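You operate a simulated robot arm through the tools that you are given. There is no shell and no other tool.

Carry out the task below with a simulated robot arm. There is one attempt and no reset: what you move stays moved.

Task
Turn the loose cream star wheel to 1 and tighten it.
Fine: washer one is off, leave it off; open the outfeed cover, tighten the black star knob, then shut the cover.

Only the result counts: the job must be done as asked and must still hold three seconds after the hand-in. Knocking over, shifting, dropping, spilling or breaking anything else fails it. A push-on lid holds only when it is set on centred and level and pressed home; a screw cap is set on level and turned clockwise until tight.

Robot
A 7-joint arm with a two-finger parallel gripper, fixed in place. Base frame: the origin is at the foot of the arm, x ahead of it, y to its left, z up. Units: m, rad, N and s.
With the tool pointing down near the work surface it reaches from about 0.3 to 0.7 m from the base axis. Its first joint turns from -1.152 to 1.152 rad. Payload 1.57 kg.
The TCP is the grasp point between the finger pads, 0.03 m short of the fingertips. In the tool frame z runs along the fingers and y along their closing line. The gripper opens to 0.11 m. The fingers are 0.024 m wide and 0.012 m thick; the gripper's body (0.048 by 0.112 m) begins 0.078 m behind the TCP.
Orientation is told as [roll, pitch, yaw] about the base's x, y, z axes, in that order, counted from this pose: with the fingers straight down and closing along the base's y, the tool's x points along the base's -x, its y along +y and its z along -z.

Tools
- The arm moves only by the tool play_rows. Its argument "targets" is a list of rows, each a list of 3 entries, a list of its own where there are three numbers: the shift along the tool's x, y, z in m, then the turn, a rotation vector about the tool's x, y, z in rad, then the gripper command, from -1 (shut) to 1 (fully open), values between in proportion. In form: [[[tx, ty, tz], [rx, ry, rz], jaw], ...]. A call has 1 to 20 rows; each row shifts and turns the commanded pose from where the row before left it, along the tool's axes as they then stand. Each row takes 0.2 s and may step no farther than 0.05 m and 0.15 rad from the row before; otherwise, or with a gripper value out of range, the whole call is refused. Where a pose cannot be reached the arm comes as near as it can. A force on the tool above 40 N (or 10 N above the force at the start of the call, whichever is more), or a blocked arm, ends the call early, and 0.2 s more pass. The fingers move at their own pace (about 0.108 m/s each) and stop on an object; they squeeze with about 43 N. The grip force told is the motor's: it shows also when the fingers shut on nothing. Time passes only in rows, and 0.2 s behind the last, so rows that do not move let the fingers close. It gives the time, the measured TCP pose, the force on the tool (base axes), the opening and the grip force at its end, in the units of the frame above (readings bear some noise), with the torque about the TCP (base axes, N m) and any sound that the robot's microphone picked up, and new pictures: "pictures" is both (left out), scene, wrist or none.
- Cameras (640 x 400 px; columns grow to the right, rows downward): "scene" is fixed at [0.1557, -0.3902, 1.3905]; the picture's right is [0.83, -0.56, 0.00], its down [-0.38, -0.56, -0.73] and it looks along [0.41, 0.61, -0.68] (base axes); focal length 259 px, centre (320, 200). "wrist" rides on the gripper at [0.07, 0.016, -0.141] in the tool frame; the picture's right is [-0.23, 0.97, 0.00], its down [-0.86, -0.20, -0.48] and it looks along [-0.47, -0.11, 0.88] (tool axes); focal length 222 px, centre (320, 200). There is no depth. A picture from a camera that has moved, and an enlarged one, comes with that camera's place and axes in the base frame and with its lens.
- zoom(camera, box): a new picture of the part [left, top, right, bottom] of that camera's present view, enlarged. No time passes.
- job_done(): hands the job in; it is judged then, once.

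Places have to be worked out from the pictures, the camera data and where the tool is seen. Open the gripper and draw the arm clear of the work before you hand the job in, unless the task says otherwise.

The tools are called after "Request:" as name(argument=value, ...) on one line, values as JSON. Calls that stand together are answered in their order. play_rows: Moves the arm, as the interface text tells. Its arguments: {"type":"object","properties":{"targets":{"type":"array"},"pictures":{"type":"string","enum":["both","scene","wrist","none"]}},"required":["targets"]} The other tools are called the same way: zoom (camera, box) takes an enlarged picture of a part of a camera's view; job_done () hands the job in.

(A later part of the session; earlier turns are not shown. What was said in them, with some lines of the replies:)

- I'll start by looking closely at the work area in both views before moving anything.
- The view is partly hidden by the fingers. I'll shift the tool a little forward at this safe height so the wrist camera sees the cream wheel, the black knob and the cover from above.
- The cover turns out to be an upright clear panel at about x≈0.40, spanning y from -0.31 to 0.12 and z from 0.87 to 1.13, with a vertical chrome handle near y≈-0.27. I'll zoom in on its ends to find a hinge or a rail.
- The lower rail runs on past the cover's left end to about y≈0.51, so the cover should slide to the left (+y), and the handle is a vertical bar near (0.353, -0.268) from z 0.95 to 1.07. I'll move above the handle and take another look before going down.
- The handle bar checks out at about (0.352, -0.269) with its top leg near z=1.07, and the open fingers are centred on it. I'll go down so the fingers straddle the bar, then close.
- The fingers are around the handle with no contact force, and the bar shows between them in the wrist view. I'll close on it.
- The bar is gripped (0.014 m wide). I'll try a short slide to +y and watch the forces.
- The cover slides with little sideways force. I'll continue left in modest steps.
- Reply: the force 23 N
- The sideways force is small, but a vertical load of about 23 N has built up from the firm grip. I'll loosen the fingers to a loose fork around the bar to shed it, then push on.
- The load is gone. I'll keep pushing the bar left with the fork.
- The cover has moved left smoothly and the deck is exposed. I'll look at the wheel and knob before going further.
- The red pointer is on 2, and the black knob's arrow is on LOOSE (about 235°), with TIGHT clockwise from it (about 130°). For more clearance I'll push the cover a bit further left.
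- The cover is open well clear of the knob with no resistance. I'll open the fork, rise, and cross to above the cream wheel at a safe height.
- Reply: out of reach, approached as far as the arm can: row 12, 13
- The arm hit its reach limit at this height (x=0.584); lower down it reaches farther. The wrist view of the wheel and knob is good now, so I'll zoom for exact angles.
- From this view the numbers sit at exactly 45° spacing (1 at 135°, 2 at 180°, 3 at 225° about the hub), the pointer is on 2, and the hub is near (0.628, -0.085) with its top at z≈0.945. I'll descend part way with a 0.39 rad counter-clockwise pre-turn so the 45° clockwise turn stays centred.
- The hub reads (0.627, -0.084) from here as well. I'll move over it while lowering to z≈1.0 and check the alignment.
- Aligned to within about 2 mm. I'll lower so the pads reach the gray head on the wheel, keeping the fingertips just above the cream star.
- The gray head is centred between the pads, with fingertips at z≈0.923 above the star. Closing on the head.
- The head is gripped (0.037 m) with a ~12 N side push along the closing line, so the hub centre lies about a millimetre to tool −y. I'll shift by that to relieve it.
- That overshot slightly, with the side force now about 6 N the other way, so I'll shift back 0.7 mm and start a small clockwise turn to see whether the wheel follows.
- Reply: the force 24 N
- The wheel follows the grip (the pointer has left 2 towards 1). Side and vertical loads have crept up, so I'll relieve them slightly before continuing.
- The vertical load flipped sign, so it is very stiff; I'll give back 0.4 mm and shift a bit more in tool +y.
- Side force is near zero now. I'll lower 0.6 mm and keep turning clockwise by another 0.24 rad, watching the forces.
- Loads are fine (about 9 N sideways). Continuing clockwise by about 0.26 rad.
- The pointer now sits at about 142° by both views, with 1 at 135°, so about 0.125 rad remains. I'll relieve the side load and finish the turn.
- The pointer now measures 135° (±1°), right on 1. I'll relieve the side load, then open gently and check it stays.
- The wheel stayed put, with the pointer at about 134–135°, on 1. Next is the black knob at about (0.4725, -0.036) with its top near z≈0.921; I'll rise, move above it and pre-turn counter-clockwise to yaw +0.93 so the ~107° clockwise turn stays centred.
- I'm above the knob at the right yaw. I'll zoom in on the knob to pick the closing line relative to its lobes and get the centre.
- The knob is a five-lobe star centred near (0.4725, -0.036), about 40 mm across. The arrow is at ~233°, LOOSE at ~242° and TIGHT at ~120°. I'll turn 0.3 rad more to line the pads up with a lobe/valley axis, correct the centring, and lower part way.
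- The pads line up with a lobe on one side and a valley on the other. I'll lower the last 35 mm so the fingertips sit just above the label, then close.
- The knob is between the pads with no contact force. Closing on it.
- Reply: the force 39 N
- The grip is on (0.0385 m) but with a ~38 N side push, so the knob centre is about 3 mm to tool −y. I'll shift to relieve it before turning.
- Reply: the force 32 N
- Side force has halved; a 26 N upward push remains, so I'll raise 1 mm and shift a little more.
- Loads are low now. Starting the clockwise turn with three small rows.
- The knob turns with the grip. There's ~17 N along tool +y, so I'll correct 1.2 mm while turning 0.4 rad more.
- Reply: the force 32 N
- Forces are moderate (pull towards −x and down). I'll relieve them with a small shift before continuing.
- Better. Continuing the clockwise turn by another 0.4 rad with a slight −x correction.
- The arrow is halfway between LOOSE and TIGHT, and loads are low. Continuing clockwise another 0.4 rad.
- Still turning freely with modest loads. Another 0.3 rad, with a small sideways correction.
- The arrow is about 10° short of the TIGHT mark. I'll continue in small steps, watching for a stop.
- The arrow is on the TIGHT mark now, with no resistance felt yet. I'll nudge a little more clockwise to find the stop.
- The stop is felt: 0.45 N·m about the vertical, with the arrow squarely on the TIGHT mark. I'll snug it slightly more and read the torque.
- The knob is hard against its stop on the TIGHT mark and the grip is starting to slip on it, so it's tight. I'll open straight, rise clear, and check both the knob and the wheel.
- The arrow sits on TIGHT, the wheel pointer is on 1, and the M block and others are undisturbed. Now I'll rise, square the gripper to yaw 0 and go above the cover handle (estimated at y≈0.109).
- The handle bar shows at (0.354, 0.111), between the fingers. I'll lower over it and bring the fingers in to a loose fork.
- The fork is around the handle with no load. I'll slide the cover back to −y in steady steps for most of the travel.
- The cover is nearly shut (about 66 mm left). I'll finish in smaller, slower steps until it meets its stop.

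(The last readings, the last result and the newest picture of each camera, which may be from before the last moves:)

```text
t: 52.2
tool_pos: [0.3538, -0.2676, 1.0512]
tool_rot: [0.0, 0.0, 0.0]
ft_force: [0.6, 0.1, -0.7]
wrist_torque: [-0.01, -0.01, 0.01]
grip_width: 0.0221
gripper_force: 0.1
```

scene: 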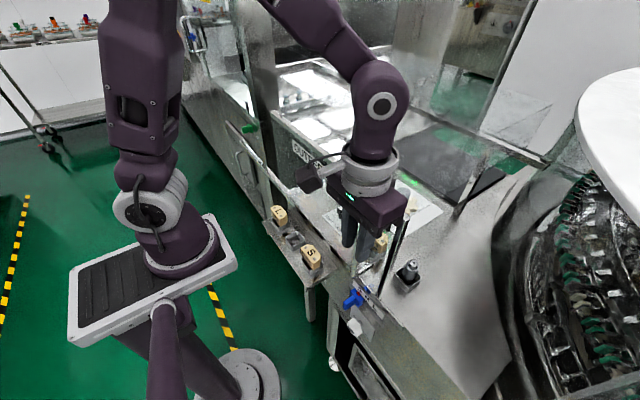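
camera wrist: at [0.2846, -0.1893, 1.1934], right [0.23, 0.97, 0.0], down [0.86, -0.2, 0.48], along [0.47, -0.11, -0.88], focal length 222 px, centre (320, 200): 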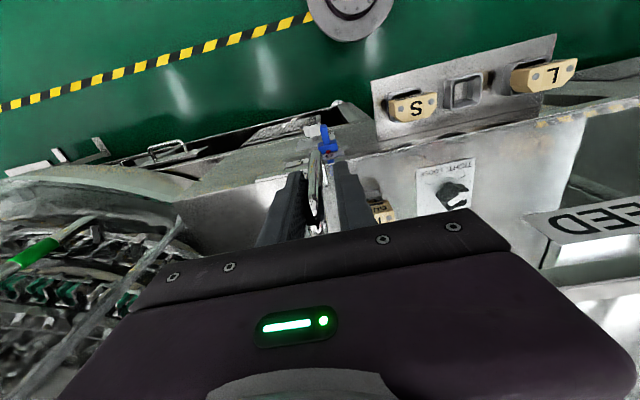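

No stop yet; the bar should be about 5 mm from its original place. Creeping on in 2–3 mm steps.

Request:
play_rows(targets=[[[0, -0.003, 0], [0, 0, 0], -0.6], [[0, -0.003, 0], [0, 0, 0], -0.6], [[0, -0.002, 0], [0, 0, 0], -0.6], [[0, 0, 0], [0, 0, 0], -0.6]], pictures="wrist")

```text
t: 53.2
tool_pos: [0.3543, -0.2753, 1.0526]
tool_rot: [0.0, 0.0, 0.001]
ft_force: [1.9, 3.4, -0.4]
wrist_torque: [-0.01, 0.03, -0.01]
grip_width: 0.0249
gripper_force: 1.8
camera wrist: at [0.2845, -0.2592, 1.1939], right [0.23, 0.97, 0.0], down [0.86, -0.2, 0.48], along [0.47, -0.11, -0.88], focal length 222 px, centre (320, 200)
```

wrist: 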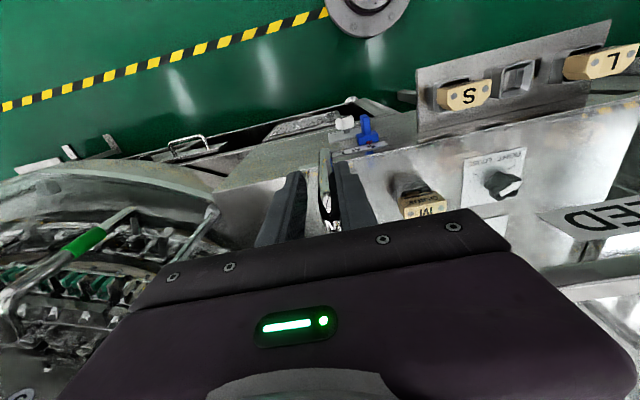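

A resisting force has appeared and the outer finger is being pushed open, so the cover is against its stop. One more small push to confirm it's home.

Request:
play_rows(targets=[[[0, -0.003, 0], [0, 0, 0], -0.6], [[0, -0.002, 0], [0, 0, 0], -0.6], [[0, 0, 0], [0, 0, 0], -0.6]], pictures="scene")

Request:
zoom(camera="scene", box=[280, 130, 480, 330])

```text
t: 54.0
tool_pos: [0.3543, -0.2801, 1.0521]
tool_rot: [-0.001, 0.0, 0.001]
ft_force: [2.3, 12.7, 4.2]
wrist_torque: [-0.09, 0.12, 0.05]
grip_width: 0.0335
gripper_force: 6.4
```

scene: 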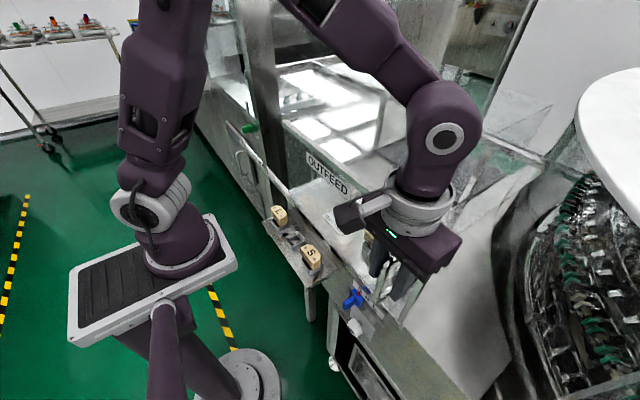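

```text
2.00 times, centred on (380, 230) of scene
camera zoom: at [0.1558, -0.3898, 1.3906], right [0.83, -0.56, 0.0], down [-0.38, -0.56, -0.73], along [0.41, 0.6, -0.68], focal length 517 px, centre (200, 140)
```

zoom: 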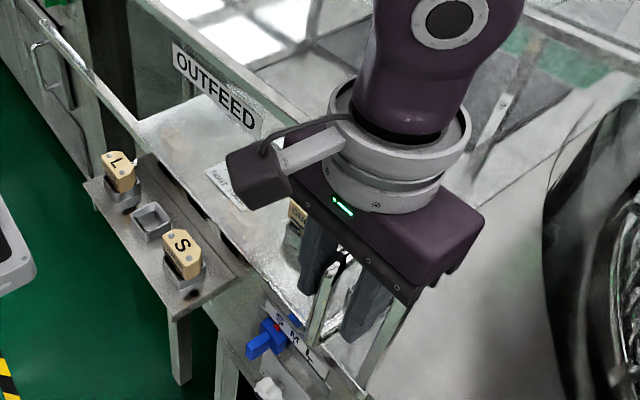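

The bar is held at about y=-0.270, its original closed position, with 13 N against the stop. I'll recentre, open the fingers wide, and rise clear.

Request:
play_rows(targets=[[[0, 0.005, 0], [0, 0, 0], -0.4], [[0, 0.004, 0], [0, 0, 0], 0.2], [[0, 0, 0], [0, 0, 0], 0.6], [[0, 0, 0], [0, 0, 0], 0.6], [[0, 0, -0.03], [0, 0, 0], 0.6], [[0, 0, -0.045], [0, 0, 0], 0.6], [[0, 0, -0.045], [0, 0, 0], 0.6], [[0, 0, -0.045], [0, 0, 0], 0.6], [[0.02, 0, 0], [0, 0, 0], 0.6], [[0, 0, 0], [0, 0, 0], 0.6]], pictures="both")

Request:
zoom(camera="scene", box=[300, 150, 460, 320])

Request:
zoom(camera="scene", box=[240, 90, 400, 230])

```text
t: 56.2
tool_pos: [0.3322, -0.2711, 1.2174]
tool_rot: [0.0, 0.0, 0.0]
ft_force: [-0.4, -0.3, 1.2]
wrist_torque: [0.0, 0.02, -0.01]
grip_width: 0.0878
gripper_force: 0.1
camera wrist: at [0.2636, -0.2548, 1.3594], right [0.23, 0.97, 0.0], down [0.86, -0.2, 0.48], along [0.47, -0.11, -0.88], focal length 222 px, centre (320, 200)
```

scene: 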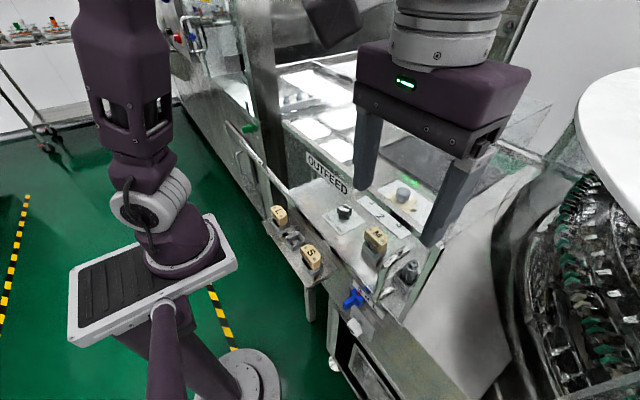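
wrist: 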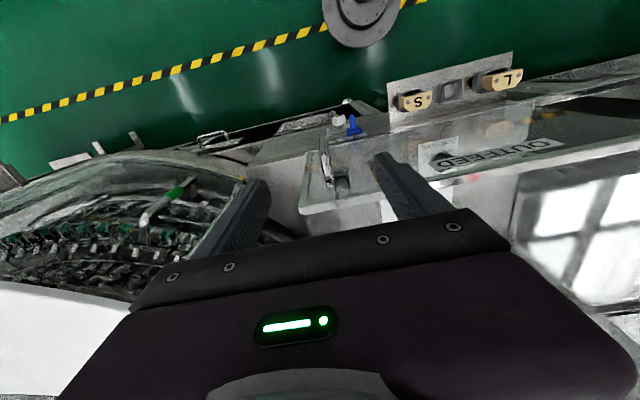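

```text
2.35 times, centred on (380, 235) of scene
camera zoom: at [0.1557, -0.3902, 1.3905], right [0.83, -0.56, 0.0], down [-0.38, -0.56, -0.73], along [0.41, 0.61, -0.68], focal length 609 px, centre (179, 118)
```

zoom: 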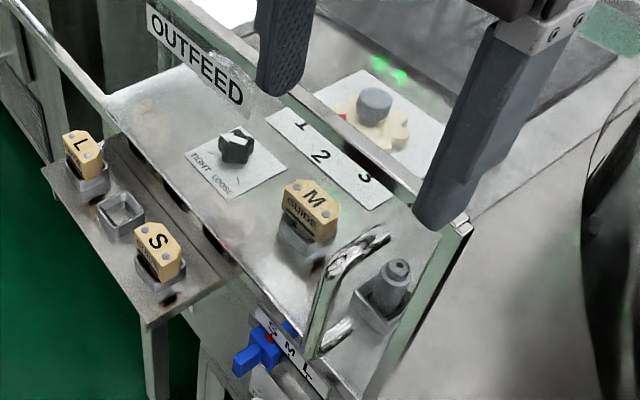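

```text
2.86 times, centred on (320, 160) of scene
camera zoom: at [0.1557, -0.3902, 1.3905], right [0.83, -0.56, 0.0], down [-0.38, -0.56, -0.73], along [0.41, 0.61, -0.68], focal length 739 px, centre (320, 314)
```

zoom: 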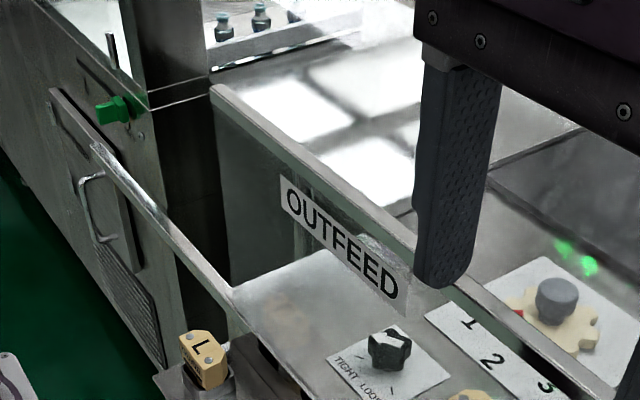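

The cover looks back in its original closed place. I'll move to a spot where the wrist camera can see the wheel, and compare the cover's corner with the first pictures.

Request:
play_rows(targets=[[[-0.02, 0.027, 0], [0, 0, 0], 1], [[-0.023, 0.027, 0], [0, 0, 0], 1], [[-0.023, 0.027, 0], [0, 0, 0], 1], [[-0.023, 0.027, 0], [0, 0, 0], 1], [[0, 0, 0], [0, 0, 0], 1]], pictures="both")

Request:
zoom(camera="wrist", box=[200, 70, 480, 240])

Request:
zoom(camera="scene", box=[340, 220, 470, 330])

Request:
zoom(camera="scene", box=[310, 170, 450, 260])

```text
t: 57.4
tool_pos: [0.4216, -0.1631, 1.2174]
tool_rot: [0.001, 0.001, 0.001]
ft_force: [0.5, 0.1, -0.1]
wrist_torque: [0.0, 0.02, 0.02]
grip_width: 0.1102
gripper_force: 0.1
camera wrist: at [0.3531, -0.1465, 1.3595], right [0.23, 0.97, 0.0], down [0.86, -0.2, 0.48], along [0.47, -0.11, -0.88], focal length 222 px, centre (320, 200)
```

scene: 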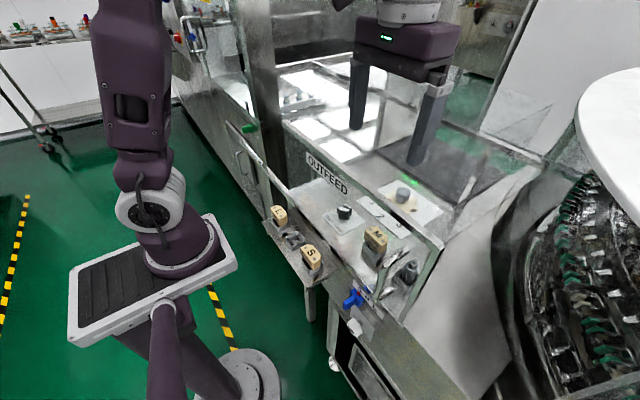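
wrist: 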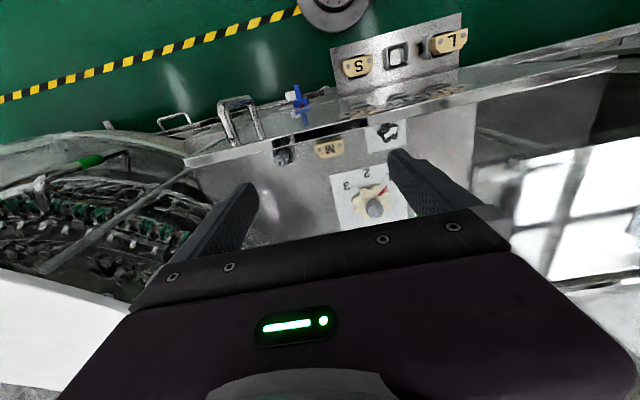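

```text
2.29 times, centred on (340, 155) of wrist
camera zoom: at [0.3531, -0.1465, 1.3595], right [0.23, 0.97, 0.0], down [0.86, -0.2, 0.48], along [0.47, -0.11, -0.88], focal length 508 px, centre (274, 303)
```

zoom: 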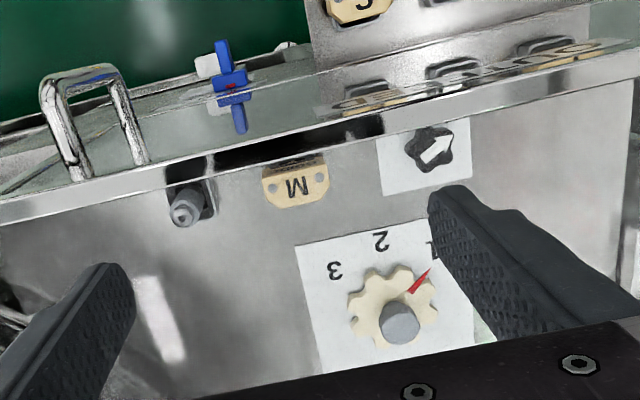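

```text
3.64 times, centred on (405, 275) of scene
camera zoom: at [0.1557, -0.3902, 1.3905], right [0.83, -0.56, 0.0], down [-0.38, -0.56, -0.73], along [0.41, 0.61, -0.68], focal length 941 px, centre (11, -73)
```

zoom: 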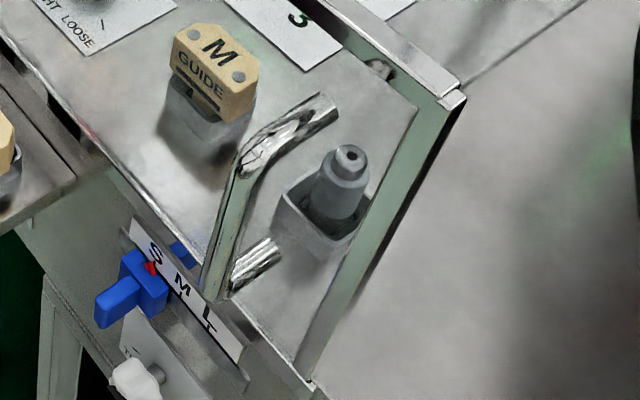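

```text
4.44 times, centred on (380, 215) of scene
camera zoom: at [0.1557, -0.3902, 1.3905], right [0.83, -0.56, 0.0], down [-0.38, -0.56, -0.73], along [0.41, 0.61, -0.68], focal length 1150 px, centre (53, 133)
```

zoom: 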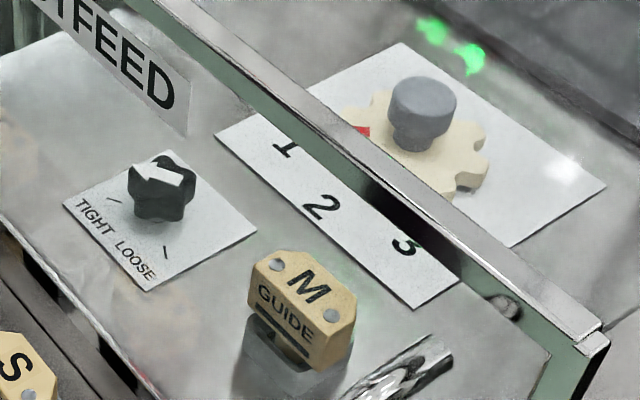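

The cover's corner and handle match the first picture, the wheel pointer is on 1, the knob arrow is on TIGHT, and nothing else has moved. I'll back the open gripper off to the starting pose, clear of the work.

Request:
play_rows(targets=[[[0, 0, -0.01], [0, 0, 0], 1], [[0.04, 0, 0], [0, 0, 0], 1], [[0.042, 0, 0], [0, 0, 0], 1], [[0, 0, 0], [0, 0, 0], 1], [[0, 0, 0], [0, 0, 0], 1]], pictures="scene")

```text
t: 58.6
tool_pos: [0.341, -0.1646, 1.2273]
tool_rot: [0.001, -0.001, 0.001]
ft_force: [-0.3, -0.2, -0.6]
wrist_torque: [0.0, 0.04, -0.03]
grip_width: 0.1101
gripper_force: 0.1
```

scene: 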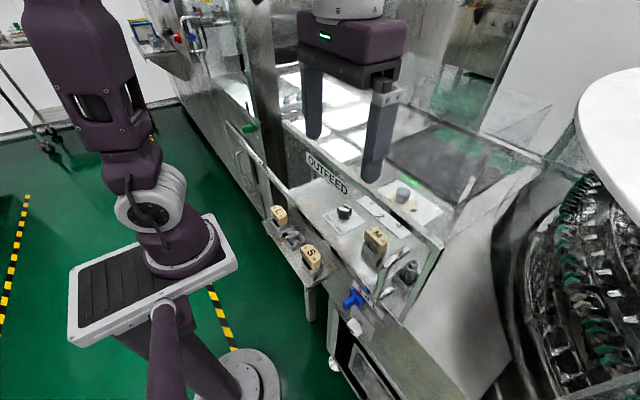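

The gripper is open and clear, the cover is shut, the wheel is on 1 and the black knob is tight. Handing the job in.

Request:
job_done()

```text
The job is handed in.
```

I've handed the job in. The cream star wheel is on 1, the black star knob is tight, and the outfeed cover is shut again. I don't have the judging result.

- **Wheel:** I turned it about 45° clockwise, from 2 to 1. It stayed put when I let go and while I tightened the knob.
- **Black star knob:** I slid the cover open to the left and turned the knob clockwise until it hit its stop. Its arrow is on the TIGHT mark.
- **Cover:** I slid it back until it met its stop. Its corner and handle match the first pictures.
- **Everything else:** I left the washer alone, and the guide blocks, blue slider and white knob look unmoved. The arm is back near its starting pose with the gripper open.
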